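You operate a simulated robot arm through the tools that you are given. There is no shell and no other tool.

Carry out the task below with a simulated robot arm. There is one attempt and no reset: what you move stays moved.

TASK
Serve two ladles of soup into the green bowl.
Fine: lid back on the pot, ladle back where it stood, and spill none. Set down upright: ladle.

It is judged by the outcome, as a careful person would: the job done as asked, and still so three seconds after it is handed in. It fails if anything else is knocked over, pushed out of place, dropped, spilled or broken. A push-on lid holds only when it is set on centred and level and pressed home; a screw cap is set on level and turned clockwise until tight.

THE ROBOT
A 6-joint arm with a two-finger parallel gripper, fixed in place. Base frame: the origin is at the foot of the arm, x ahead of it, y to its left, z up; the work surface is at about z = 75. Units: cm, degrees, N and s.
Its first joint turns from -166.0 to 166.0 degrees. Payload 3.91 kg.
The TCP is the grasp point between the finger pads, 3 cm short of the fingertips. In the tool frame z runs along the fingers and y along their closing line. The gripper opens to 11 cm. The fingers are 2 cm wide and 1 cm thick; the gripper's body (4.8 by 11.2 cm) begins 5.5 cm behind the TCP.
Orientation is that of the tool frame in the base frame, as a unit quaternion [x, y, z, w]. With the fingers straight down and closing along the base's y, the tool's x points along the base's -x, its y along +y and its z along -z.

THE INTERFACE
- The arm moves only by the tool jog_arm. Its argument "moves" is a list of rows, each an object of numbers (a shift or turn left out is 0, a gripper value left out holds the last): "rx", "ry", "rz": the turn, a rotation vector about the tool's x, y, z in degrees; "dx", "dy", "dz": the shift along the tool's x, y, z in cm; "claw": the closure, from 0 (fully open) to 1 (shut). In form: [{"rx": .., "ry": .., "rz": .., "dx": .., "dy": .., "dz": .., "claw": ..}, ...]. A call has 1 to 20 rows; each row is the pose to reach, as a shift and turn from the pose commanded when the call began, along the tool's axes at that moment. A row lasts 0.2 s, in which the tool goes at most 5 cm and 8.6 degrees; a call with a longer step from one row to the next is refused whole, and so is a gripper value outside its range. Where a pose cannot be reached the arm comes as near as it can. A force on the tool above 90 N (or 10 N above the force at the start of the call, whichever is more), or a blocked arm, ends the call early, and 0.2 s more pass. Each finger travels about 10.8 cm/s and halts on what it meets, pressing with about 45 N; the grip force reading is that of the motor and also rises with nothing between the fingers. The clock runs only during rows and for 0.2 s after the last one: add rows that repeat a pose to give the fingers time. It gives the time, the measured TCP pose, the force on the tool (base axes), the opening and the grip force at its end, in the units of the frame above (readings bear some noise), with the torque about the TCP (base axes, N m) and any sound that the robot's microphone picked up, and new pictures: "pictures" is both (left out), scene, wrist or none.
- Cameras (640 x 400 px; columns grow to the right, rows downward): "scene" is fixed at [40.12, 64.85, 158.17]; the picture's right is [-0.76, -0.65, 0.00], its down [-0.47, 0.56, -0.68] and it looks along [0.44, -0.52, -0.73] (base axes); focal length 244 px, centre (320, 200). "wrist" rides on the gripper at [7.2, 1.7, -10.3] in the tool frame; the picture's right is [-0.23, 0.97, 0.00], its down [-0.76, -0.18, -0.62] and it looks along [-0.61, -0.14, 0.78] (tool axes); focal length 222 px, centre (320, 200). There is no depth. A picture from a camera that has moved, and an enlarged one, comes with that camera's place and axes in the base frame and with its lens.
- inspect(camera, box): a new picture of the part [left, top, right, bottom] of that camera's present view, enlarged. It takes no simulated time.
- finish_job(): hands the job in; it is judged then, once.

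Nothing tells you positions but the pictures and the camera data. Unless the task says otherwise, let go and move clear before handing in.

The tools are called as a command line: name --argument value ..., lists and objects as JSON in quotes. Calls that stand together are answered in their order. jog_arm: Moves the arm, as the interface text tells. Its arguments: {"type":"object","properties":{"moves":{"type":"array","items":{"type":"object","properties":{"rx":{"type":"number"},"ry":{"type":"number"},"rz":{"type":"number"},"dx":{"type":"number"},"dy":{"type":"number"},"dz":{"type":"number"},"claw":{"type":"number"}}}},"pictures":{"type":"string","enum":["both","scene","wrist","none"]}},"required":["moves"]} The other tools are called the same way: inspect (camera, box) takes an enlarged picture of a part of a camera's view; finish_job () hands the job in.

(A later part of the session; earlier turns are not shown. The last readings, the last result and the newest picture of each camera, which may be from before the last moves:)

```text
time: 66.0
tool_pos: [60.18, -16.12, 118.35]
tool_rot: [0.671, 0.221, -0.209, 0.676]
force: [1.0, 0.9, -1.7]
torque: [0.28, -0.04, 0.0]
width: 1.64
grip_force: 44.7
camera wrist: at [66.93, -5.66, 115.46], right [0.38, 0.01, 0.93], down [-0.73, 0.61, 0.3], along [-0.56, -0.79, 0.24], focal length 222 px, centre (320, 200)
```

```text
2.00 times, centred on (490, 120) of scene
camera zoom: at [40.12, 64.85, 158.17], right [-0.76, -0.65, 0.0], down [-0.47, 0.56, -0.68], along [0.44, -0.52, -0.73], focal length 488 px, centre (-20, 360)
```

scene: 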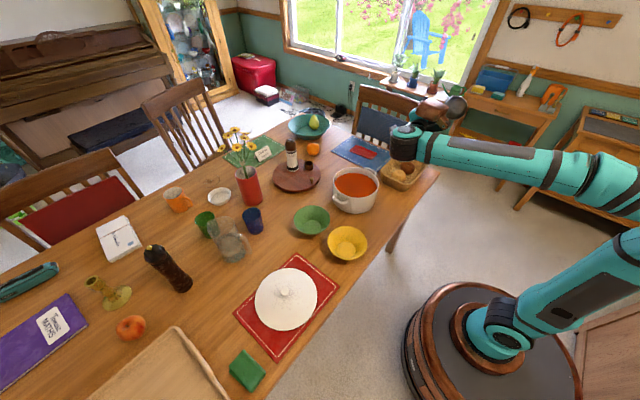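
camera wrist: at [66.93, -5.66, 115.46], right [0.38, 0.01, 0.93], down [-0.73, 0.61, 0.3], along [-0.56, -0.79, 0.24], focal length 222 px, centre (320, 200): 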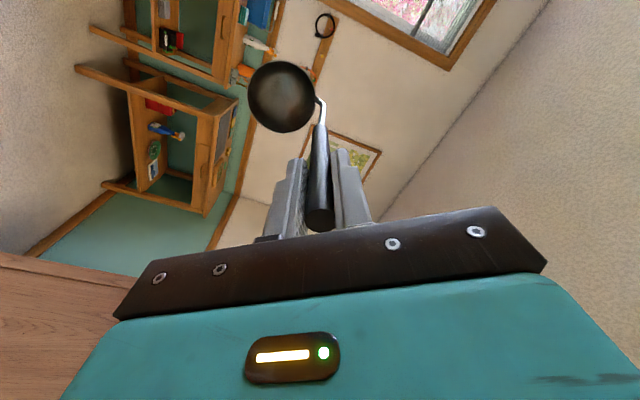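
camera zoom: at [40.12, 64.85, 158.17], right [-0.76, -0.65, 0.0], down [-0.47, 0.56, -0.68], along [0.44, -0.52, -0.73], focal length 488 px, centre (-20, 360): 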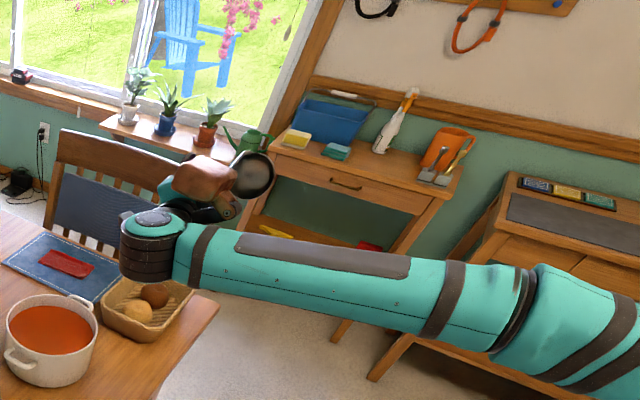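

The wrist is cleanly at a quarter roll now. I'll sweep the tool horizontally through the forward direction to the other side, pivoting about the wrist, well above everything.

jog_arm --moves '[{"dx": 2.27, "dy": 1.61, "dz": -0.19, "rx": -4.63, "ry": 6.52, "rz": 0.02, "claw": 1}, {"dx": 4.49, "dy": 3.19, "dz": -0.77, "rx": -9.26, "ry": 13.04, "rz": 0.03}, {"dx": 6.63, "dy": 4.71, "dz": -1.72, "rx": -13.9, "ry": 19.56, "rz": 0.05}, {"dx": 8.64, "dy": 6.14, "dz": -3.03, "rx": -18.53, "ry": 26.08, "rz": 0.06}, {"dx": 10.48, "dy": 7.45, "dz": -4.67, "rx": -23.16, "ry": 32.6, "rz": 0.08}, {"dx": 12.11, "dy": 8.62, "dz": -6.6, "rx": -27.79, "ry": 39.12, "rz": 0.1}, {"dx": 13.51, "dy": 9.62, "dz": -8.8, "rx": -32.42, "ry": 45.64, "rz": 0.11}, {"dx": 14.65, "dy": 10.43, "dz": -11.22, "rx": -37.06, "ry": 52.16, "rz": 0.13}, {"dx": 15.5, "dy": 11.04, "dz": -13.81, "rx": -41.69, "ry": 58.68, "rz": 0.14}, {"dx": 16.05, "dy": 11.43, "dz": -16.52, "rx": -46.32, "ry": 65.2, "rz": 0.16}, {"dx": 16.29, "dy": 11.61, "dz": -19.3, "rx": -50.95, "ry": 71.72, "rz": 0.18}, {"dx": 16.21, "dy": 11.56, "dz": -22.08, "rx": -55.58, "ry": 78.24, "rz": 0.19}, {"dx": 15.81, "dy": 11.29, "dz": -24.83, "rx": -60.22, "ry": 84.76, "rz": 0.21}, {"dx": 15.11, "dy": 10.79, "dz": -27.48, "rx": -64.85, "ry": 91.28, "rz": 0.22}, {"dx": 14.11, "dy": 10.08, "dz": -30.0, "rx": -69.48, "ry": 97.8, "rz": 0.24}, {"dx": 12.84, "dy": 9.19, "dz": -32.31, "rx": -74.11, "ry": 104.32, "rz": 0.26}, {"dx": 11.32, "dy": 8.11, "dz": -34.38, "rx": -78.74, "ry": 110.84, "rz": 0.27}, {"dx": 9.57, "dy": 6.87, "dz": -36.18, "rx": -83.38, "ry": 117.36, "rz": 0.29}, {"dx": 7.64, "dy": 5.51, "dz": -37.66, "rx": -88.01, "ry": 123.88, "rz": 0.3}, {"dx": 7.64, "dy": 5.51, "dz": -37.66, "rx": -88.01, "ry": 123.88, "rz": 0.3}]'

inspect --camera "scene" --box '[300, 0, 600, 200]'

```text
time: 70.2
tool_pos: [68.92, 21.48, 118.11]
tool_rot: [-0.052, 0.704, 0.606, 0.366]
force: [0.2, 0.5, -0.9]
torque: [-0.29, 0.19, -0.01]
width: 1.6
grip_force: 45.2
camera wrist: at [58.16, 15.42, 115.3], right [-0.34, 0.17, 0.93], down [0.36, -0.88, 0.29], along [0.87, 0.44, 0.24], focal length 222 px, centre (320, 200)
```

scene: 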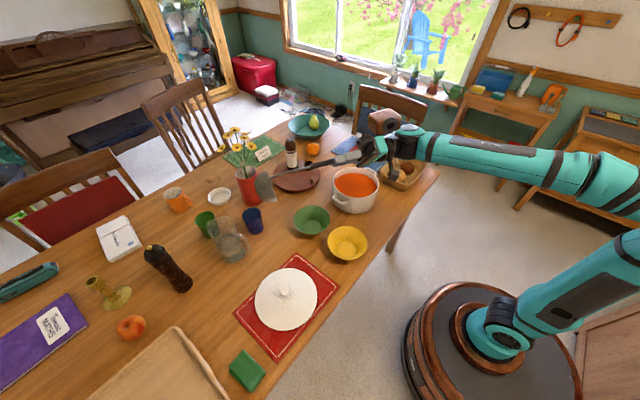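
wrist: 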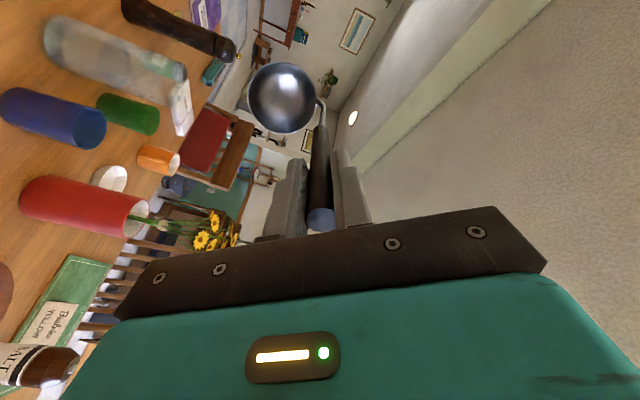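

```text
2.00 times, centred on (450, 100) of scene
camera zoom: at [40.12, 64.85, 158.17], right [-0.76, -0.65, 0.0], down [-0.47, 0.56, -0.68], along [0.44, -0.52, -0.73], focal length 488 px, centre (60, 400)
```

zoom: 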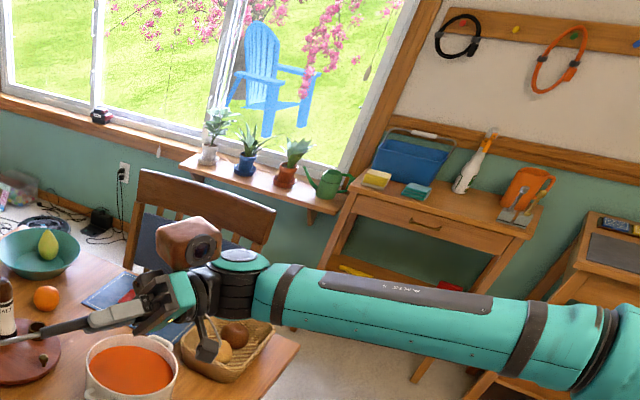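

The wrist is still on the flipped branch, so I need to cross the singular direction at a controlled offset. First I'll move the tool to a direction just below the forearm line, clear of everything.

jog_arm --moves '[{"dx": -0.41, "dy": -2.61, "dz": -0.18, "rx": 7.5, "ry": -1.18, "claw": 1}, {"dx": -0.82, "dy": -5.18, "dz": -0.7, "rx": 15.0, "ry": -2.37}, {"dx": -1.21, "dy": -7.65, "dz": -1.56, "rx": 22.5, "ry": -3.55}, {"dx": -1.58, "dy": -9.99, "dz": -2.75, "rx": 30.0, "ry": -4.74}, {"dx": -1.92, "dy": -12.16, "dz": -4.24, "rx": 37.5, "ry": -5.92}, {"dx": -2.23, "dy": -14.11, "dz": -6.0, "rx": 45.0, "ry": -7.1}, {"dx": -2.5, "dy": -15.81, "dz": -8.02, "rx": 52.5, "ry": -8.29}, {"dx": -2.5, "dy": -15.81, "dz": -8.02, "rx": 52.5, "ry": -8.29}]'

inspect --camera "scene" --box '[300, 50, 600, 250]'

```text
time: 72.0
tool_pos: [75.37, 6.82, 104.62]
tool_rot: [0.145, 0.868, 0.246, 0.406]
force: [-1.4, 0.5, -1.6]
torque: [-0.07, 0.19, -0.01]
width: 1.63
grip_force: 45.0
out of reach, approached as far as the arm can: row 7, 8
camera wrist: at [63.03, 8.27, 106.57], right [0.19, 0.71, 0.67], down [-0.01, -0.69, 0.73], along [0.98, -0.15, -0.12], focal length 222 px, centre (320, 200)
```

scene: 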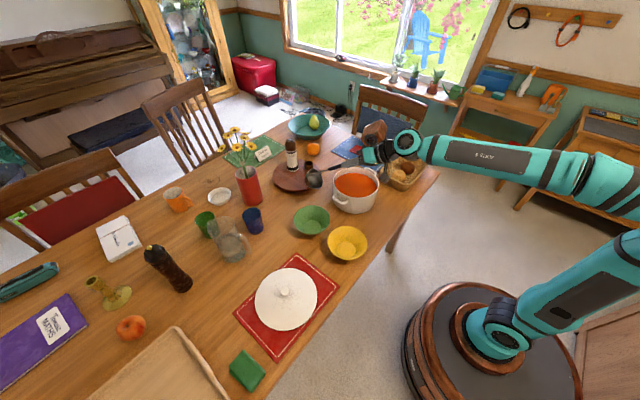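
wrist: 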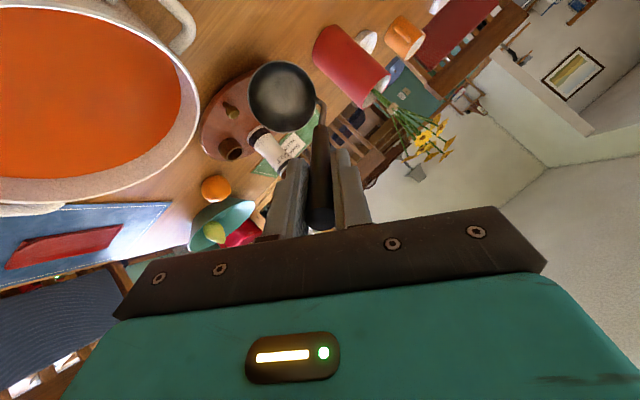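

```text
2.00 times, centred on (450, 150) of scene
camera zoom: at [40.12, 64.85, 158.17], right [-0.76, -0.65, 0.0], down [-0.47, 0.56, -0.68], along [0.44, -0.52, -0.73], focal length 488 px, centre (60, 300)
```

zoom: 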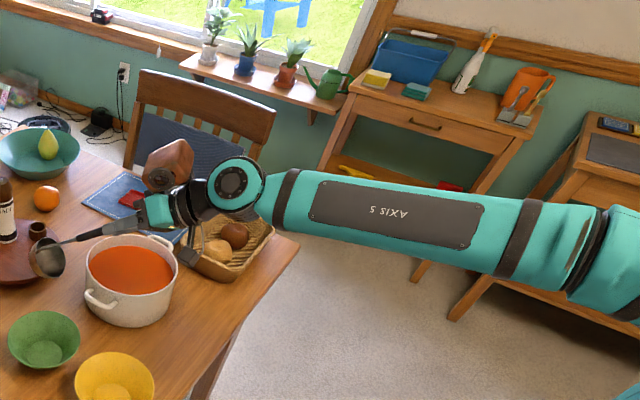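

The tool is at the roll limit, just below the forearm line. Now I'll cross upward through the forward direction so the wrist passes straight through.

jog_arm --moves '[{"dx": -2.32, "dy": -0.09, "dz": -0.13, "rx": 0.27, "ry": -6.65, "claw": 1}, {"dx": -4.6, "dy": -0.18, "dz": -0.54, "rx": 0.53, "ry": -13.3}, {"dx": -6.82, "dy": -0.27, "dz": -1.2, "rx": 0.8, "ry": -19.95}, {"dx": -8.96, "dy": -0.36, "dz": -2.12, "rx": 1.06, "ry": -26.6}, {"dx": -10.97, "dy": -0.44, "dz": -3.27, "rx": 1.33, "ry": -33.25}, {"dx": -12.83, "dy": -0.51, "dz": -4.66, "rx": 1.6, "ry": -39.9}, {"dx": -14.52, "dy": -0.58, "dz": -6.25, "rx": 1.86, "ry": -46.55}, {"dx": -16.01, "dy": -0.64, "dz": -8.02, "rx": 2.13, "ry": -53.2}, {"dx": -17.29, "dy": -0.69, "dz": -9.95, "rx": 2.39, "ry": -59.85}, {"dx": -18.34, "dy": -0.73, "dz": -12.03, "rx": 2.66, "ry": -66.5}, {"dx": -18.34, "dy": -0.73, "dz": -12.03, "rx": 2.66, "ry": -66.5}, {"dx": -18.34, "dy": -0.73, "dz": -12.03, "rx": 2.66, "ry": -66.5}]'

inspect --camera "scene" --box '[300, 50, 600, 250]'

```text
time: 74.6
tool_pos: [77.65, -4.4, 123.17]
tool_rot: [0.273, 0.518, 0.082, 0.806]
force: [-0.5, 0.5, -1.9]
torque: [0.13, 0.28, 0.03]
width: 1.64
grip_force: 45.0
out of reach, approached as far as the arm can: row 1, 2, 7, 8, 9, 10, 11, 12
camera wrist: at [72.1, 3.59, 115.12], right [0.04, 0.72, 0.69], down [-0.92, -0.24, 0.31], along [0.39, -0.65, 0.65], focal length 222 px, centre (320, 200)
```

scene: 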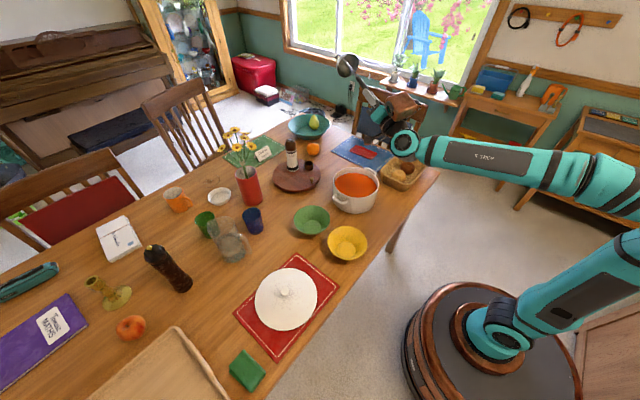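
wrist: 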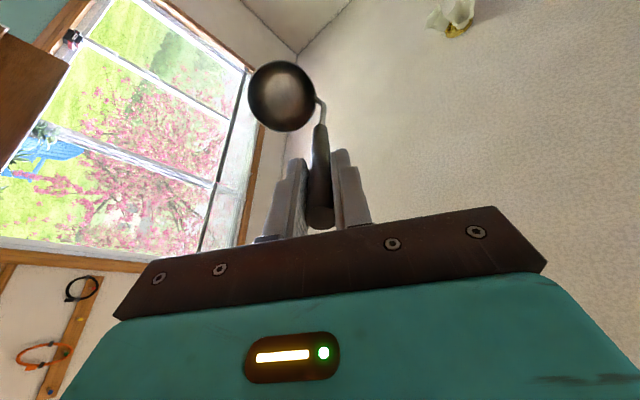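

```text
2.00 times, centred on (450, 150) of scene
camera zoom: at [40.12, 64.85, 158.17], right [-0.76, -0.65, 0.0], down [-0.47, 0.56, -0.68], along [0.44, -0.52, -0.73], focal length 488 px, centre (60, 300)
```

zoom: 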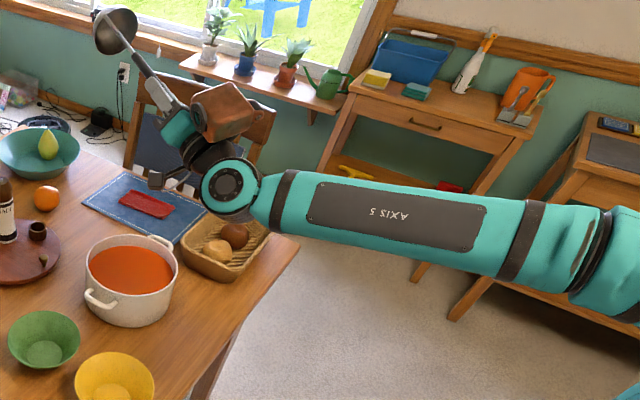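

The crossing worked: the roll is unchanged and the tool has passed over. Now I'll sweep around the right side and downward, which should unwind the forearm roll to normal.

jog_arm --moves '[{"dx": -0.11, "dy": -2.65, "dz": -0.18, "rx": 7.61, "ry": -0.33, "claw": 1}, {"dx": -0.23, "dy": -5.25, "dz": -0.7, "rx": 15.22, "ry": -0.66}, {"dx": -0.33, "dy": -7.76, "dz": -1.57, "rx": 22.84, "ry": -0.98}, {"dx": -0.44, "dy": -10.13, "dz": -2.77, "rx": 30.45, "ry": -1.31}, {"dx": -0.53, "dy": -12.32, "dz": -4.26, "rx": 38.04, "ry": -1.64}, {"dx": -0.62, "dy": -14.29, "dz": -6.03, "rx": 45.63, "ry": -1.97}, {"dx": -0.69, "dy": -16.03, "dz": -8.08, "rx": 53.3, "ry": -2.3}, {"dx": -0.75, "dy": -17.47, "dz": -10.3, "rx": 60.9, "ry": -2.62}, {"dx": -0.8, "dy": -18.59, "dz": -12.7, "rx": 68.5, "ry": -2.95}, {"dx": -0.8, "dy": -18.59, "dz": -12.7, "rx": 68.5, "ry": -2.95}]'

inspect --camera "scene" --box '[300, 50, 600, 250]'

```text
time: 76.8
tool_pos: [63.68, -15.91, 109.68]
tool_rot: [0.679, 0.457, -0.223, 0.529]
force: [0.2, -0.1, -2.0]
torque: [0.27, 0.0, 0.0]
width: 1.63
grip_force: 44.7
camera wrist: at [66.83, -3.7, 108.37], right [0.72, -0.11, 0.68], down [-0.63, 0.29, 0.72], along [-0.27, -0.95, 0.14], focal length 222 px, centre (320, 200)
```

scene: 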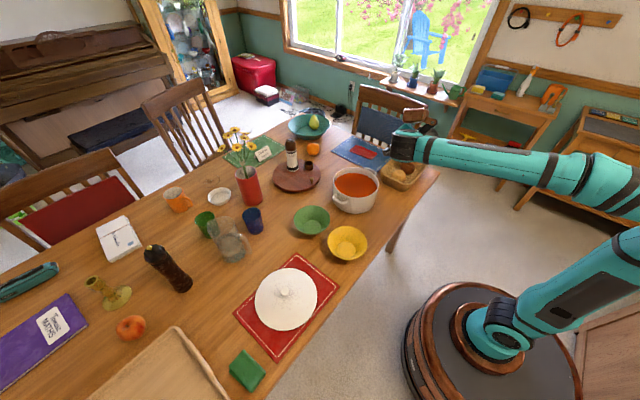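
wrist: 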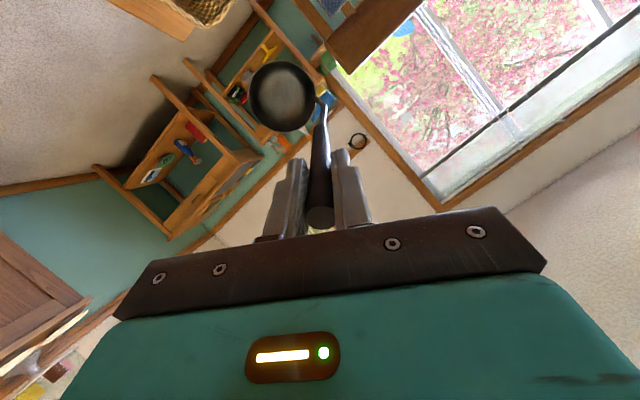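

```text
2.00 times, centred on (450, 150) of scene
camera zoom: at [40.12, 64.85, 158.17], right [-0.76, -0.65, 0.0], down [-0.47, 0.56, -0.68], along [0.44, -0.52, -0.73], focal length 488 px, centre (60, 300)
```

zoom: 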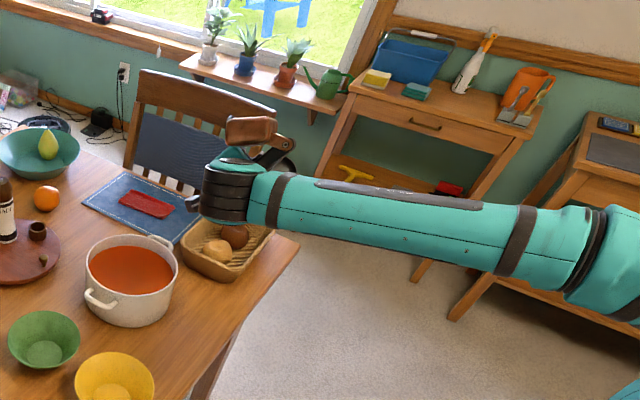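

The forearm is unwinding normally. I'll bring the tool down to the upright, ladle-level orientation at a new yaw suited to a sideways pour.

jog_arm --moves '[{"dx": 1.06, "dy": 1.23, "dz": -1.85, "rx": 2.83, "ry": 5.78, "rz": -0.22, "claw": 1}, {"dx": 2.12, "dy": 2.46, "dz": -3.7, "rx": 5.66, "ry": 11.56, "rz": -0.43}, {"dx": 3.18, "dy": 3.69, "dz": -5.55, "rx": 8.48, "ry": 17.34, "rz": -0.65}, {"dx": 4.24, "dy": 4.92, "dz": -7.4, "rx": 11.31, "ry": 23.12, "rz": -0.86}, {"dx": 5.3, "dy": 6.15, "dz": -9.25, "rx": 14.14, "ry": 28.9, "rz": -1.08}, {"dx": 6.36, "dy": 7.38, "dz": -11.1, "rx": 16.97, "ry": 34.67, "rz": -1.3}, {"dx": 7.42, "dy": 8.61, "dz": -12.95, "rx": 19.8, "ry": 40.45, "rz": -1.51}, {"dx": 8.48, "dy": 9.84, "dz": -14.8, "rx": 22.62, "ry": 46.23, "rz": -1.73}, {"dx": 9.54, "dy": 11.07, "dz": -16.65, "rx": 25.45, "ry": 52.01, "rz": -1.94}, {"dx": 10.6, "dy": 12.3, "dz": -18.5, "rx": 28.28, "ry": 57.79, "rz": -2.16}, {"dx": 10.6, "dy": 12.3, "dz": -18.5, "rx": 28.28, "ry": 57.79, "rz": -2.16}]'

inspect --camera "scene" --box '[300, 20, 600, 220]'

```text
time: 79.2
tool_pos: [75.94, 4.89, 114.23]
tool_rot: [0.797, 0.6, 0.021, 0.065]
force: [-0.3, 0.3, -0.5]
torque: [0.03, -0.05, 0.03]
width: 1.64
grip_force: 45.4
camera wrist: at [78.41, 12.14, 124.35], right [0.87, -0.48, 0.14], down [-0.45, -0.63, 0.63], along [-0.22, -0.61, -0.77], focal length 222 px, centre (320, 200)
```

scene: 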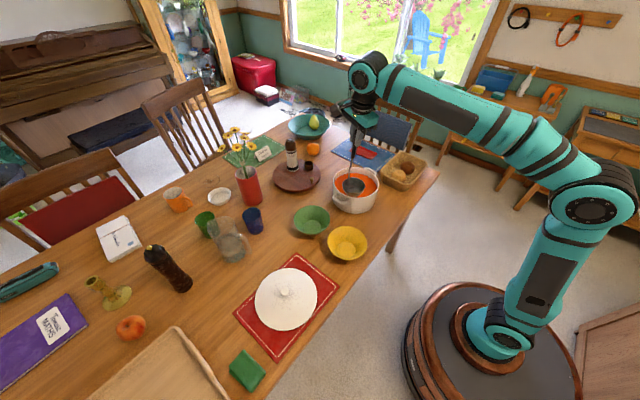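
wrist: 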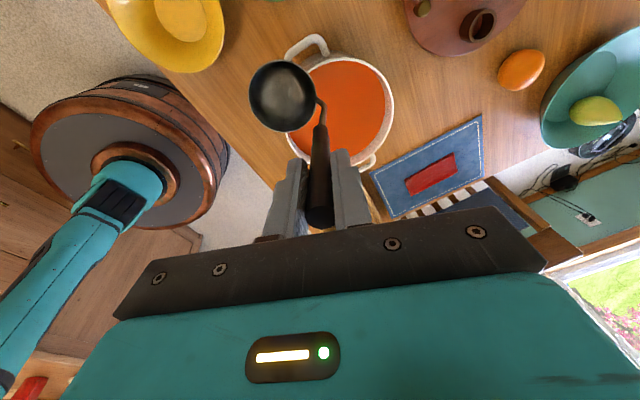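

```text
2.00 times, centred on (450, 120) of scene
camera zoom: at [40.12, 64.85, 158.17], right [-0.76, -0.65, 0.0], down [-0.47, 0.56, -0.68], along [0.44, -0.52, -0.73], focal length 488 px, centre (60, 360)
```

zoom: 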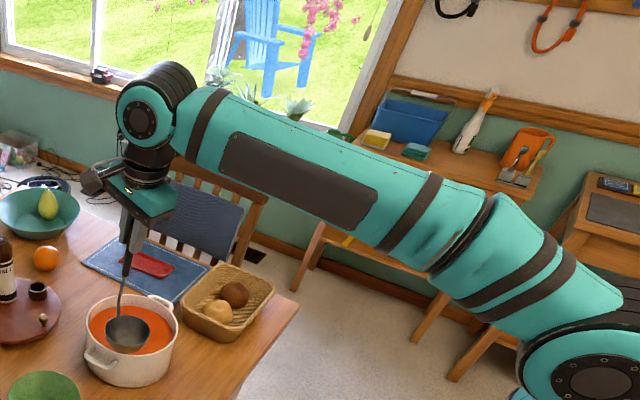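

The wrist is back to its normal configuration and the ladle hasn't moved in the grip. I'll move the empty ladle over the green bowl for a dry run of the sideways pour.

jog_arm --moves '[{"dx": 2.65, "dy": 0.83, "dz": -0.02, "claw": 1}, {"dx": 5.3, "dy": 1.65, "dz": -0.04}, {"dx": 7.95, "dy": 2.48, "dz": -0.06}, {"dx": 10.6, "dy": 3.3, "dz": -0.08}, {"dx": 13.24, "dy": 4.13, "dz": -0.1}, {"dx": 15.89, "dy": 4.95, "dz": -0.125}, {"dx": 15.98, "dy": 4.72, "dz": 1.6}, {"dx": 16.06, "dy": 4.49, "dz": 3.4}, {"dx": 16.14, "dy": 4.27, "dz": 5.12}, {"dx": 16.14, "dy": 4.27, "dz": 5.12}]'

inspect --camera "scene" --box '[260, 130, 410, 250]'

```text
time: 81.4
tool_pos: [84.97, 18.65, 109.06]
tool_rot: [0.797, 0.6, 0.02, 0.066]
force: [0.0, 0.1, -1.7]
torque: [0.03, 0.0, 0.02]
width: 1.59
grip_force: 44.9
camera wrist: at [87.59, 25.99, 119.12], right [0.86, -0.48, 0.14], down [-0.45, -0.63, 0.63], along [-0.22, -0.61, -0.76], focal length 222 px, centre (320, 200)
```

scene: 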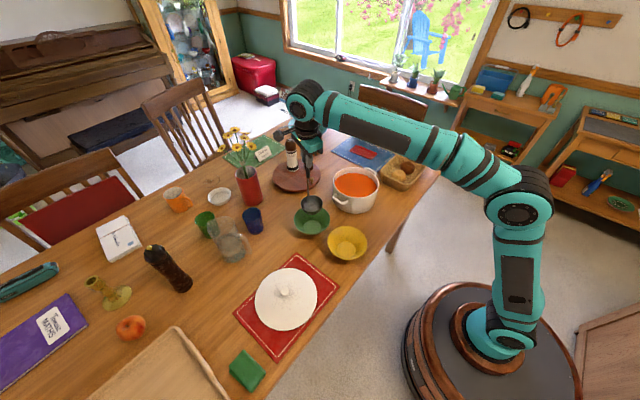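
wrist: 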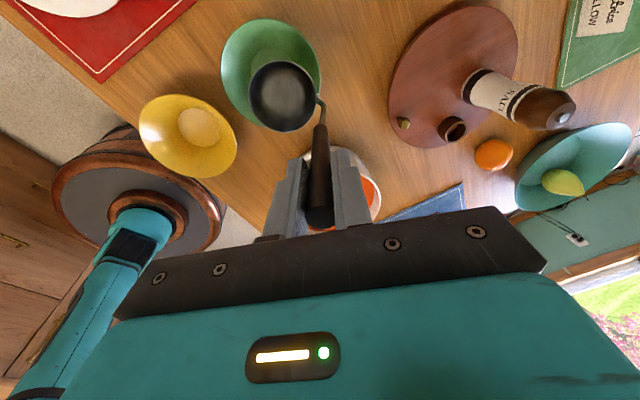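

```text
3.33 times, centred on (335, 190) of scene
camera zoom: at [40.12, 64.85, 158.17], right [-0.76, -0.65, 0.0], down [-0.47, 0.56, -0.68], along [0.44, -0.52, -0.73], focal length 813 px, centre (270, 233)
```

zoom: 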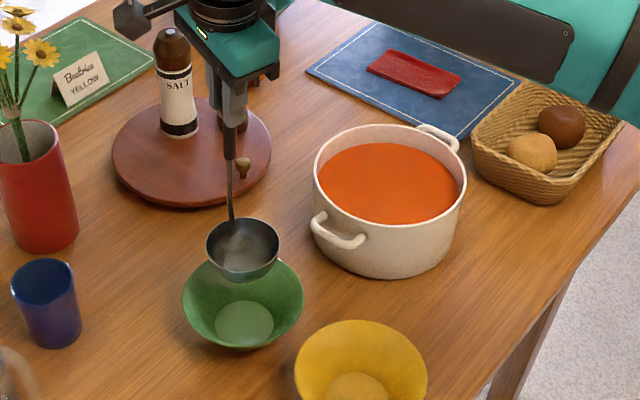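

Alignment over the bowl looks right. I'll dry-run the first 45° of the sideways tilt.

jog_arm --moves '[{"dx": 0.627, "dy": -2.363, "dz": -0.431, "rx": -7.243, "ry": -1.938, "rz": 0.1, "claw": 1}, {"dx": 1.268, "dy": -4.759, "dz": -0.54, "rx": -14.49, "ry": -3.88, "rz": 0.2}, {"dx": 1.91, "dy": -7.147, "dz": -0.323, "rx": -21.73, "ry": -5.81, "rz": 0.29}, {"dx": 2.544, "dy": -9.486, "dz": 0.214, "rx": -28.97, "ry": -7.75, "rz": 0.39}, {"dx": 3.158, "dy": -11.736, "dz": 1.064, "rx": -36.21, "ry": -9.69, "rz": 0.49}, {"dx": 3.743, "dy": -13.859, "dz": 2.21, "rx": -43.46, "ry": -11.63, "rz": 0.59}, {"dx": 3.743, "dy": -13.859, "dz": 2.21, "rx": -43.46, "ry": -11.63, "rz": 0.59}]'

inspect --camera "scene" --box '[240, 130, 420, 260]'

```text
time: 83.0
tool_pos: [73.03, 25.9, 104.88]
tool_rot: [0.716, 0.536, 0.162, 0.416]
force: [0.3, 0.2, -0.5]
torque: [0.07, 0.17, -0.01]
width: 1.63
grip_force: 45.2
camera wrist: at [69.89, 36.63, 110.8], right [0.53, -0.28, 0.8], down [-0.82, -0.41, 0.4], along [0.21, -0.87, -0.45], focal length 222 px, centre (320, 200)
```

scene: 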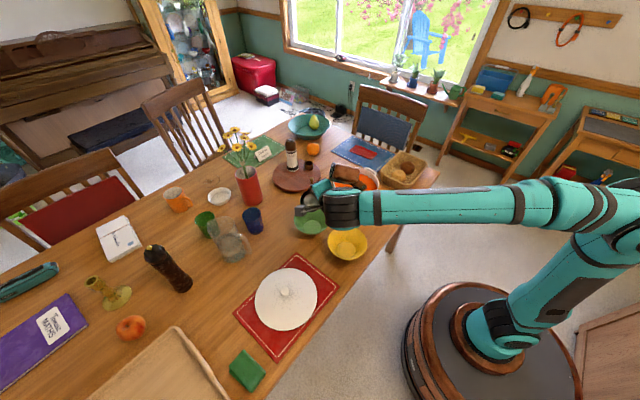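
wrist: 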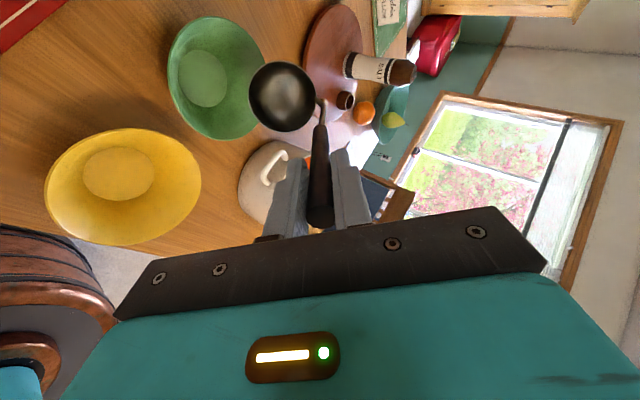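

```text
3.08 times, centred on (330, 195) of scene
camera zoom: at [40.12, 64.85, 158.17], right [-0.76, -0.65, 0.0], down [-0.47, 0.56, -0.68], along [0.44, -0.52, -0.73], focal length 751 px, centre (289, 215)
```

zoom: 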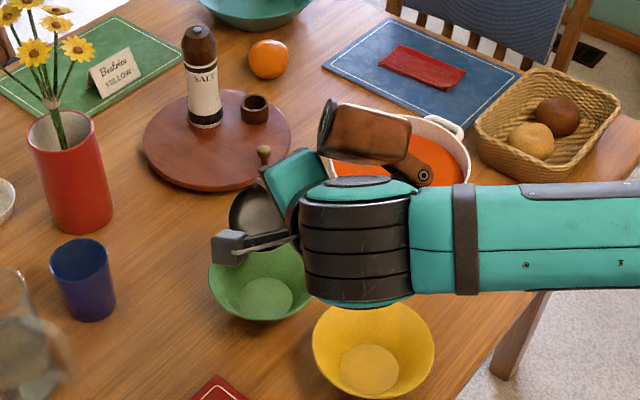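

All reachable. I'll continue the dry run to 90°.

jog_arm --moves '[{"dx": 0.627, "dy": -2.363, "dz": -0.431, "rx": -7.243, "ry": -1.938, "rz": 0.1, "claw": 1}, {"dx": 1.268, "dy": -4.759, "dz": -0.54, "rx": -14.49, "ry": -3.88, "rz": 0.2}, {"dx": 1.91, "dy": -7.147, "dz": -0.323, "rx": -21.73, "ry": -5.81, "rz": 0.29}, {"dx": 2.544, "dy": -9.486, "dz": 0.214, "rx": -28.97, "ry": -7.75, "rz": 0.39}, {"dx": 2.544, "dy": -9.486, "dz": 0.214, "rx": -28.97, "ry": -7.75, "rz": 0.39}]'

inspect --camera "scene" --box '[240, 130, 420, 260]'

```text
time: 84.2
tool_pos: [69.9, 29.36, 108.79]
tool_rot: [0.599, 0.487, 0.204, 0.603]
force: [-0.6, 0.1, -1.1]
torque: [0.19, 0.22, -0.02]
width: 1.63
grip_force: 44.7
out of reach, approached as far as the arm can: row 2, 3, 4, 5
camera wrist: at [65.27, 41.04, 109.77], right [0.23, 0.01, 0.97], down [-0.92, -0.34, 0.22], along [0.33, -0.94, -0.07], focal length 222 px, centre (320, 200)
```

scene: 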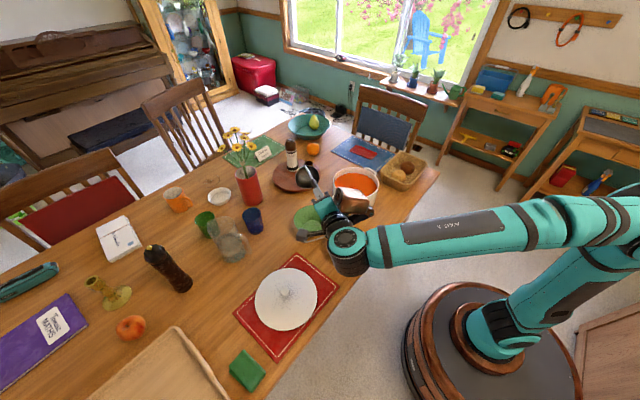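
wrist: 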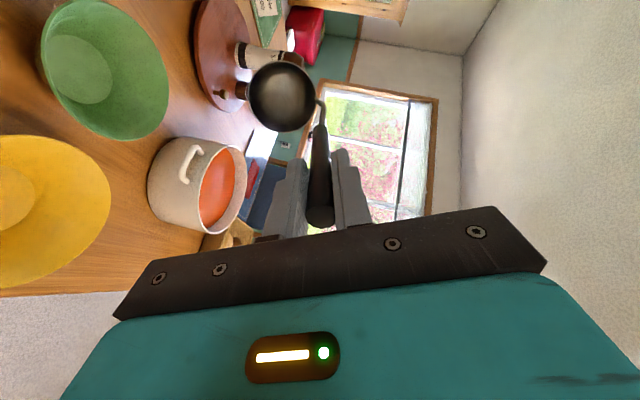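

```text
3.08 times, centred on (330, 195) of scene
camera zoom: at [40.12, 64.85, 158.17], right [-0.76, -0.65, 0.0], down [-0.47, 0.56, -0.68], along [0.44, -0.52, -0.73], focal length 751 px, centre (289, 215)
```

zoom: 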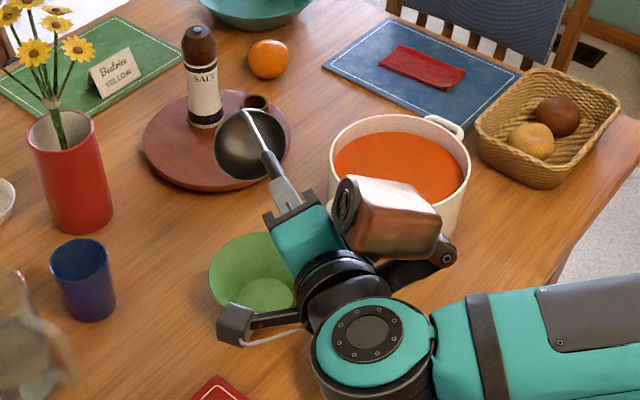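

The wrist roll reaches its limit again near 60°. I worked out that rotating the ladle's yaw about 40° further around gives enough range. I'll return upright with that new yaw, still empty and clear of everything.

jog_arm --moves '[{"dx": -0.19, "dy": 0.62, "dz": 1.7, "rx": 5.52, "ry": 4.85, "rz": -2.76, "claw": 1}, {"dx": -0.38, "dy": 1.24, "dz": 3.39, "rx": 11.04, "ry": 9.7, "rz": -5.52}, {"dx": -0.58, "dy": 1.86, "dz": 5.09, "rx": 16.56, "ry": 14.55, "rz": -8.28}, {"dx": -0.77, "dy": 2.48, "dz": 6.78, "rx": 22.08, "ry": 19.4, "rz": -11.04}, {"dx": -0.96, "dy": 3.1, "dz": 8.48, "rx": 27.6, "ry": 24.25, "rz": -13.8}, {"dx": -1.15, "dy": 3.71, "dz": 10.17, "rx": 33.12, "ry": 29.1, "rz": -16.56}, {"dx": -1.34, "dy": 4.33, "dz": 11.87, "rx": 38.64, "ry": 33.95, "rz": -19.32}, {"dx": -1.54, "dy": 4.95, "dz": 13.56, "rx": 44.16, "ry": 38.8, "rz": -22.08}, {"dx": -1.73, "dy": 5.57, "dz": 15.26, "rx": 49.68, "ry": 43.65, "rz": -24.84}, {"dx": -1.92, "dy": 6.19, "dz": 16.95, "rx": 55.2, "ry": 48.5, "rz": -27.6}, {"dx": -1.92, "dy": 6.19, "dz": 16.95, "rx": 55.2, "ry": 48.5, "rz": -27.6}]'

inspect --camera "scene" --box '[240, 50, 480, 230]'

```text
time: 86.6
tool_pos: [85.12, 19.64, 111.75]
tool_rot: [0.544, 0.836, 0.041, 0.055]
force: [-0.1, 0.8, -1.9]
torque: [-0.01, -0.03, 0.02]
width: 1.61
grip_force: 45.0
camera wrist: at [82.47, 26.8, 121.97], right [0.97, 0.19, 0.14], down [0.06, -0.77, 0.63], along [0.22, -0.6, -0.77], focal length 222 px, centre (320, 200)
```

scene: 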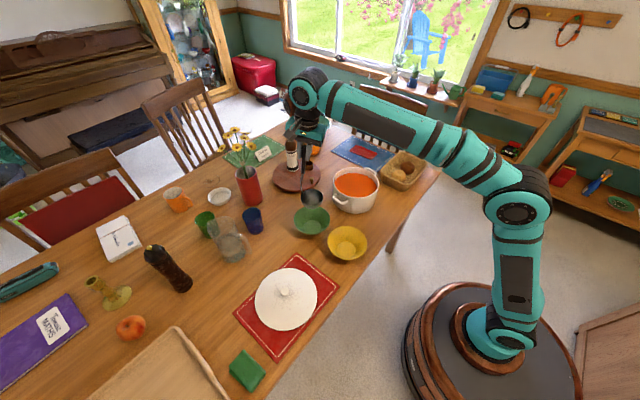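
wrist: 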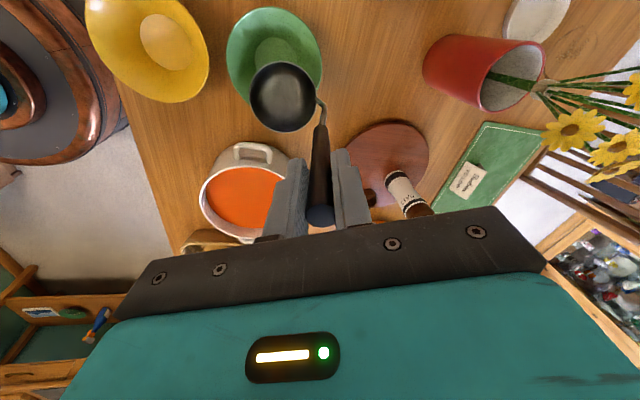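

```text
2.22 times, centred on (360, 140) of scene
camera zoom: at [40.12, 64.85, 158.17], right [-0.76, -0.65, 0.0], down [-0.47, 0.56, -0.68], along [0.44, -0.52, -0.73], focal length 542 px, centre (231, 333)
```

zoom: 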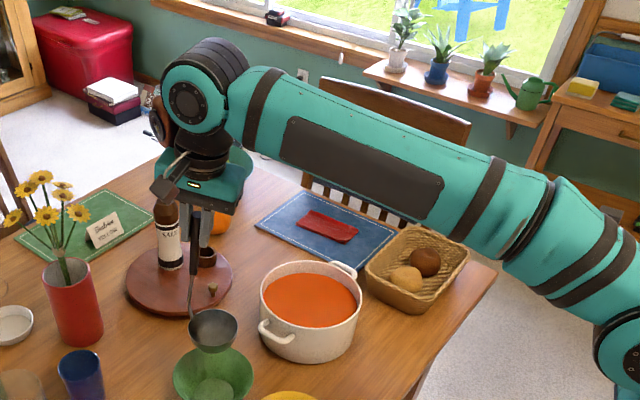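

This yaw is well inside the limits when upright. I'll dry-run the tilt again at pouring height.

jog_arm --moves '[{"dx": 0.556, "dy": -0.08, "dz": 2.89, "claw": 1}, {"dx": 2.577, "dy": -1.482, "dz": 2.596, "rx": -4.324, "ry": -6.094, "rz": -0.58}, {"dx": 4.597, "dy": -2.914, "dz": 2.625, "rx": -8.65, "ry": -12.19, "rz": -1.17}, {"dx": 6.583, "dy": -4.353, "dz": 2.976, "rx": -12.97, "ry": -18.28, "rz": -1.75}, {"dx": 8.499, "dy": -5.773, "dz": 3.642, "rx": -17.3, "ry": -24.38, "rz": -2.33}, {"dx": 10.314, "dy": -7.15, "dz": 4.614, "rx": -21.62, "ry": -30.47, "rz": -2.92}, {"dx": 11.996, "dy": -8.461, "dz": 5.873, "rx": -25.94, "ry": -36.56, "rz": -3.5}, {"dx": 11.996, "dy": -8.461, "dz": 5.873, "rx": -25.94, "ry": -36.56, "rz": -3.5}]'

inspect --camera "scene" --box '[240, 130, 420, 260]'

```text
time: 88.4
tool_pos: [73.52, 27.64, 104.31]
tool_rot: [0.479, 0.762, 0.052, 0.433]
force: [-0.1, -0.2, -0.8]
torque: [0.1, 0.14, 0.0]
width: 1.6
grip_force: 44.7
camera wrist: at [66.26, 37.51, 107.1], right [0.7, 0.35, 0.62], down [-0.44, -0.48, 0.76], along [0.56, -0.81, -0.18], focal length 222 px, centre (320, 200)
```

scene: 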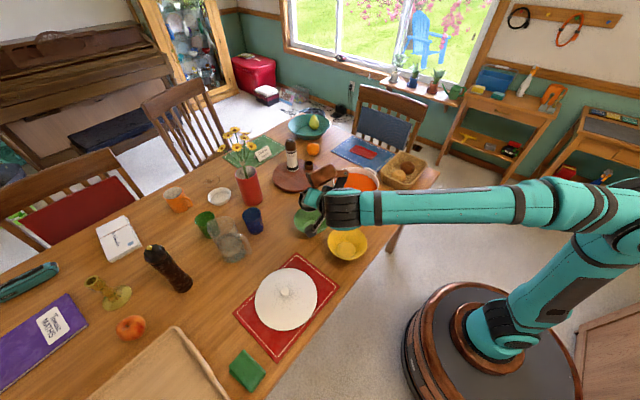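
wrist: 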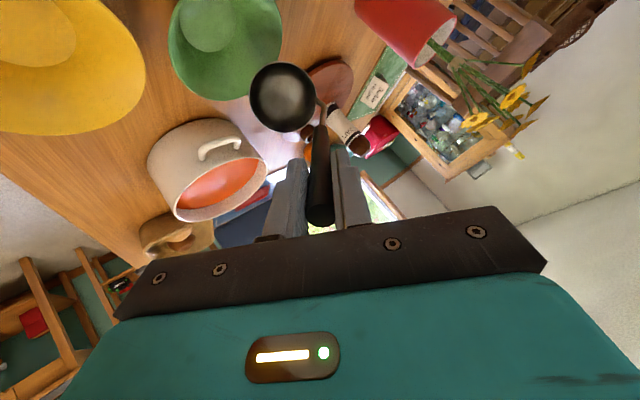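

```text
3.08 times, centred on (330, 195) of scene
camera zoom: at [40.12, 64.85, 158.17], right [-0.76, -0.65, 0.0], down [-0.47, 0.56, -0.68], along [0.44, -0.52, -0.73], focal length 751 px, centre (289, 215)
```

zoom: 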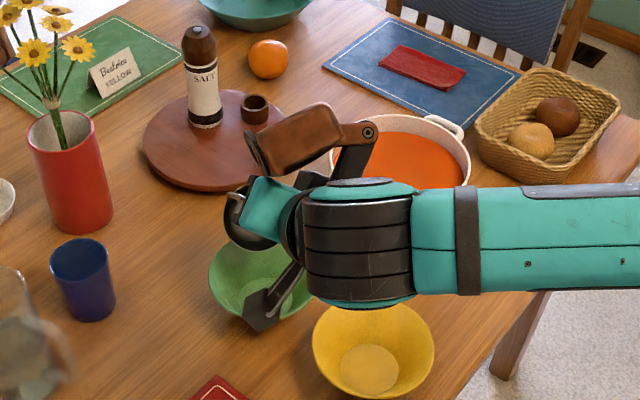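

On track. I'll continue to 90°.

jog_arm --moves '[{"dx": 2.021, "dy": -1.402, "dz": -0.294, "rx": -4.324, "ry": -6.094, "rz": -0.58, "claw": 1}, {"dx": 4.041, "dy": -2.834, "dz": -0.265, "rx": -8.65, "ry": -12.19, "rz": -1.17}, {"dx": 6.027, "dy": -4.273, "dz": 0.086, "rx": -12.97, "ry": -18.28, "rz": -1.75}, {"dx": 6.027, "dy": -4.273, "dz": 0.086, "rx": -12.97, "ry": -18.28, "rz": -1.75}]'

inspect --camera "scene" --box '[240, 130, 420, 260]'

```text
time: 89.4
tool_pos: [69.74, 29.99, 98.59]
tool_rot: [0.416, 0.681, 0.055, 0.6]
force: [-0.8, 0.0, -1.0]
torque: [0.18, 0.22, 0.03]
width: 1.62
grip_force: 44.9
camera wrist: at [62.23, 39.93, 96.8], right [0.47, 0.49, 0.73], down [-0.68, -0.33, 0.66], along [0.56, -0.81, 0.17], focal length 222 px, centre (320, 200)
```

scene: 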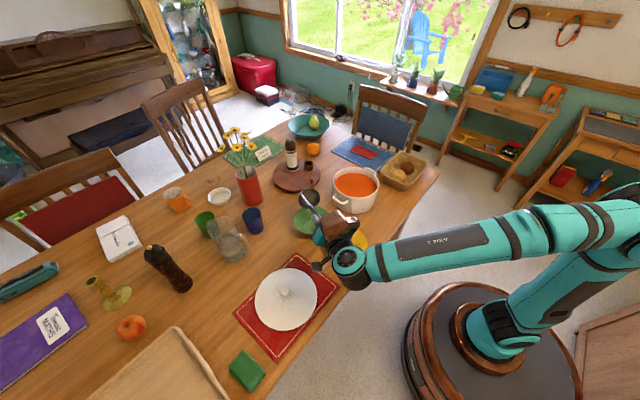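
wrist: 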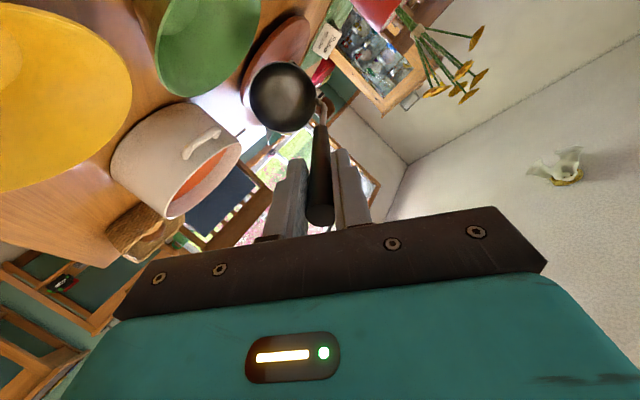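

```text
3.08 times, centred on (330, 195) of scene
camera zoom: at [40.12, 64.85, 158.17], right [-0.76, -0.65, 0.0], down [-0.47, 0.56, -0.68], along [0.44, -0.52, -0.73], focal length 751 px, centre (289, 215)
```

zoom: 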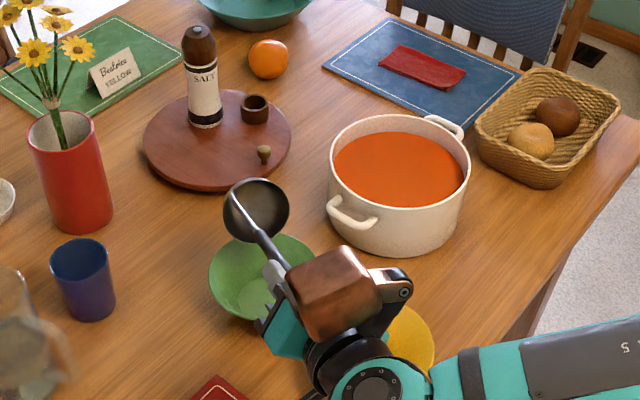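

Fully reachable at 67.5°, so I'll continue to 90°.

jog_arm --moves '[{"dx": 2.021, "dy": -1.402, "dz": -0.294, "rx": -4.324, "ry": -6.094, "rz": -0.58, "claw": 1}, {"dx": 4.041, "dy": -2.834, "dz": -0.265, "rx": -8.65, "ry": -12.19, "rz": -1.17}, {"dx": 6.027, "dy": -4.273, "dz": 0.086, "rx": -12.97, "ry": -18.28, "rz": -1.75}, {"dx": 6.027, "dy": -4.273, "dz": 0.086, "rx": -12.97, "ry": -18.28, "rz": -1.75}]'

inspect --camera "scene" --box '[240, 150, 420, 280]'

```text
time: 90.4
tool_pos: [67.95, 30.82, 91.48]
tool_rot: [0.34, 0.572, 0.056, 0.744]
force: [-0.1, 0.3, -1.6]
torque: [0.14, 0.25, -0.01]
width: 1.6
grip_force: 45.1
camera wrist: at [61.76, 40.03, 85.34], right [0.22, 0.64, 0.74], down [-0.87, -0.22, 0.45], along [0.45, -0.74, 0.5], focal length 222 px, centre (320, 200)
```

scene: 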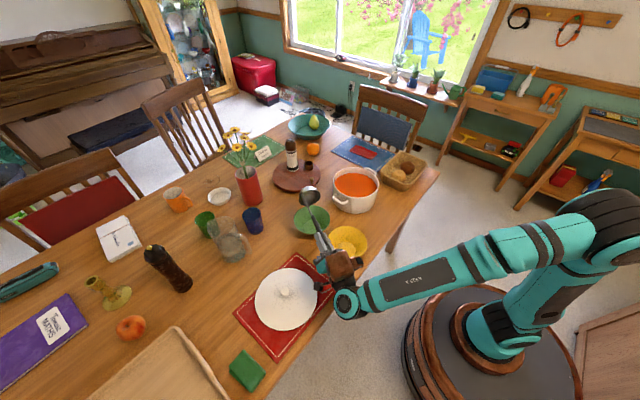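
wrist: 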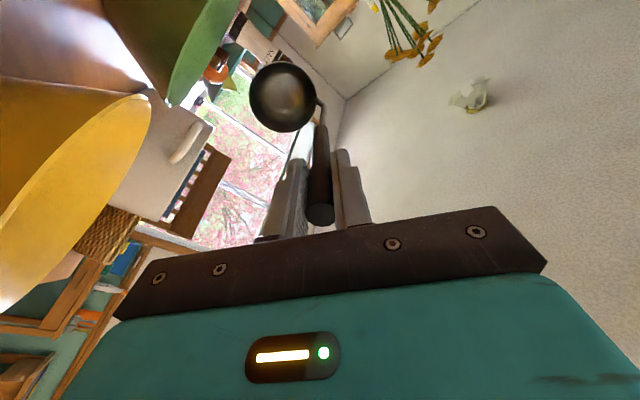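

```text
3.08 times, centred on (330, 215) of scene
camera zoom: at [40.12, 64.85, 158.17], right [-0.76, -0.65, 0.0], down [-0.47, 0.56, -0.68], along [0.44, -0.52, -0.73], focal length 751 px, centre (289, 154)
```

zoom: 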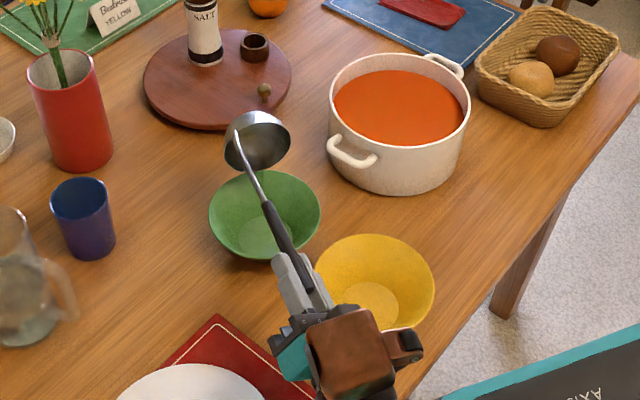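

The dry run reached 90° cleanly, with the lip about over the bowl's centre. I'll return upright along the same arc.

jog_arm --moves '[{"dx": -1.987, "dy": 1.347, "dz": 0.611, "rx": 4.32, "ry": 6.09, "rz": 0.58, "claw": 1}, {"dx": -3.905, "dy": 2.617, "dz": 1.529, "rx": 8.65, "ry": 12.19, "rz": 1.17}, {"dx": -5.722, "dy": 3.787, "dz": 2.738, "rx": 12.97, "ry": 18.28, "rz": 1.75}, {"dx": -7.408, "dy": 4.838, "dz": 4.218, "rx": 17.3, "ry": 24.38, "rz": 2.33}, {"dx": -8.932, "dy": 5.751, "dz": 5.943, "rx": 21.62, "ry": 30.47, "rz": 2.92}, {"dx": -10.269, "dy": 6.512, "dz": 7.883, "rx": 25.94, "ry": 36.56, "rz": 3.5}, {"dx": -11.397, "dy": 7.106, "dz": 10.007, "rx": 30.27, "ry": 42.66, "rz": 4.08}, {"dx": -12.295, "dy": 7.524, "dz": 12.276, "rx": 34.59, "ry": 48.75, "rz": 4.67}, {"dx": -12.949, "dy": 7.759, "dz": 14.653, "rx": 38.92, "ry": 54.85, "rz": 5.25}, {"dx": -13.347, "dy": 7.807, "dz": 17.096, "rx": 43.24, "ry": 60.94, "rz": 5.84}, {"dx": -13.482, "dy": 7.666, "dz": 19.564, "rx": 47.56, "ry": 67.03, "rz": 6.42}, {"dx": -13.352, "dy": 7.339, "dz": 22.015, "rx": 51.89, "ry": 73.13, "rz": 7.0}, {"dx": -13.352, "dy": 7.339, "dz": 22.015, "rx": 51.89, "ry": 73.13, "rz": 7.0}]'

inspect --camera "scene" --box '[240, 130, 420, 260]'

```text
time: 93.2
tool_pos: [85.53, 20.47, 108.84]
tool_rot: [0.544, 0.836, 0.042, 0.055]
force: [0.7, 0.2, -2.3]
torque: [0.0, -0.02, 0.01]
width: 1.62
grip_force: 45.2
camera wrist: at [82.77, 27.55, 118.92], right [0.97, 0.19, 0.14], down [0.06, -0.77, 0.63], along [0.22, -0.6, -0.77], focal length 222 px, centre (320, 200)
```

scene: 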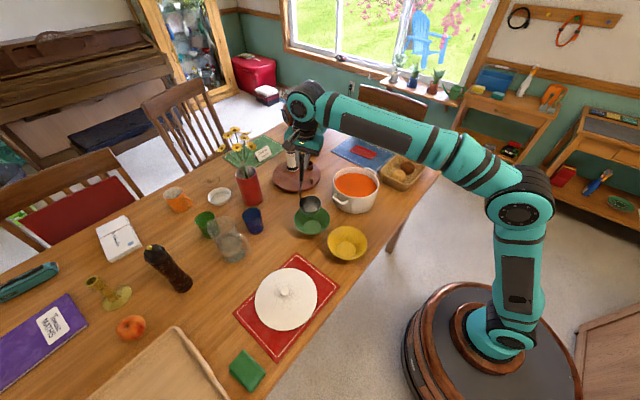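
wrist: 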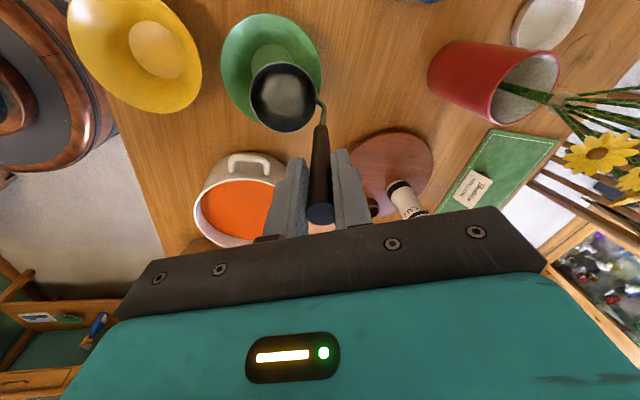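

```text
3.08 times, centred on (330, 195) of scene
camera zoom: at [40.12, 64.85, 158.17], right [-0.76, -0.65, 0.0], down [-0.47, 0.56, -0.68], along [0.44, -0.52, -0.73], focal length 751 px, centre (289, 215)
```

zoom: 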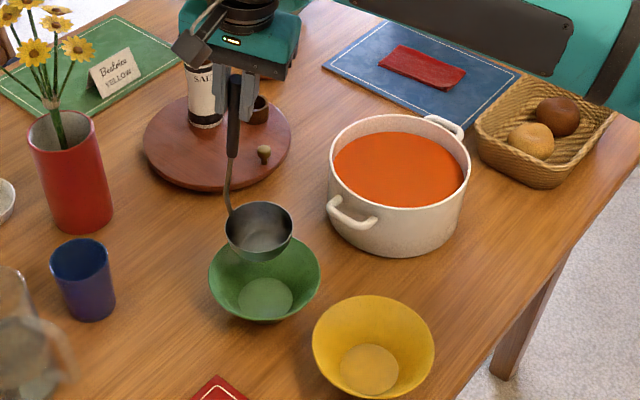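

The pour motion is validated. I'll go back over the pot with this same orientation.

jog_arm --moves '[{"dx": -0.12, "dy": 0.33, "dz": -2.57, "claw": 1}, {"dx": -0.249, "dy": 0.669, "dz": -5.145}, {"dx": -2.54, "dy": -0.96, "dz": -5.25}, {"dx": -4.83, "dy": -2.59, "dz": -5.35}, {"dx": -7.12, "dy": -4.21, "dz": -5.45}, {"dx": -9.42, "dy": -5.84, "dz": -5.55}, {"dx": -11.7, "dy": -7.47, "dz": -5.65}, {"dx": -14.0, "dy": -9.1, "dz": -5.75}, {"dx": -16.29, "dy": -10.73, "dz": -5.85}, {"dx": -18.58, "dy": -12.35, "dz": -5.95}, {"dx": -20.87, "dy": -13.98, "dz": -6.05}, {"dx": -20.87, "dy": -13.98, "dz": -6.05}]'

inspect --camera "scene" --box '[300, 130, 405, 225]'

```text
time: 95.8
tool_pos: [80.09, -4.25, 114.24]
tool_rot: [0.545, 0.836, 0.041, 0.056]
force: [0.1, 0.6, -1.7]
torque: [0.02, -0.01, 0.0]
width: 1.61
grip_force: 45.2
camera wrist: at [77.43, 2.84, 124.28], right [0.97, 0.19, 0.14], down [0.06, -0.77, 0.63], along [0.22, -0.6, -0.76], focal length 222 px, centre (320, 200)
```

scene: 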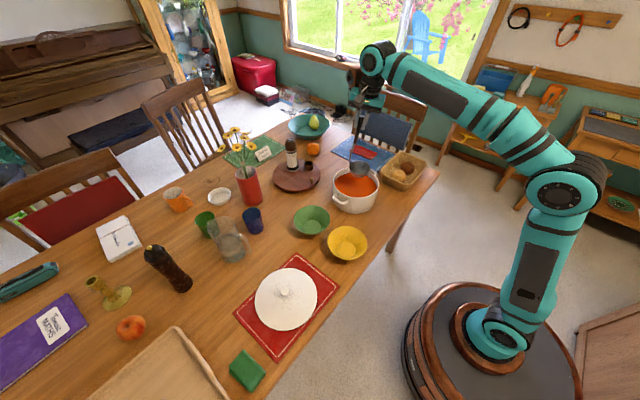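
wrist: 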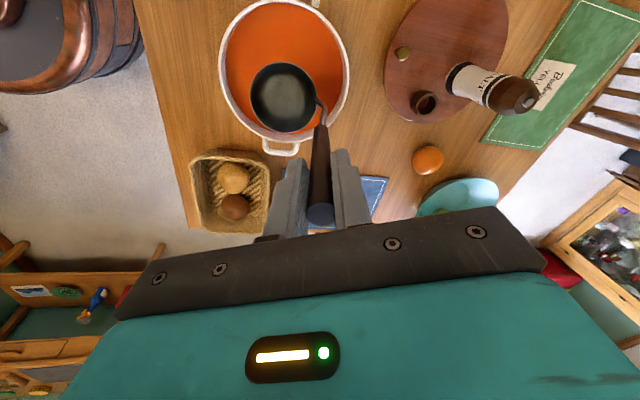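

```text
4.21 times, centred on (352, 178) of scene
camera zoom: at [40.12, 64.85, 158.17], right [-0.76, -0.65, 0.0], down [-0.47, 0.56, -0.68], along [0.44, -0.52, -0.73], focal length 1027 px, centre (183, 295)
```

zoom: 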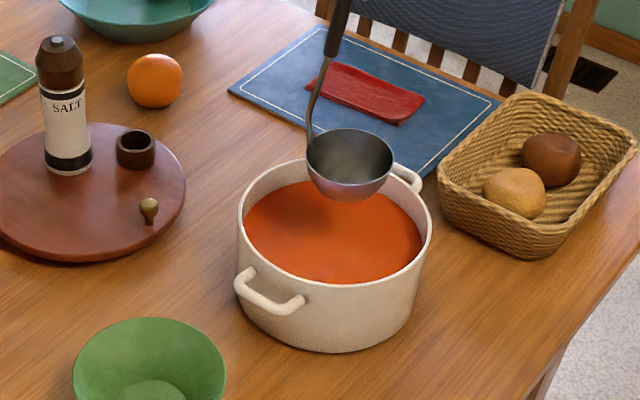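

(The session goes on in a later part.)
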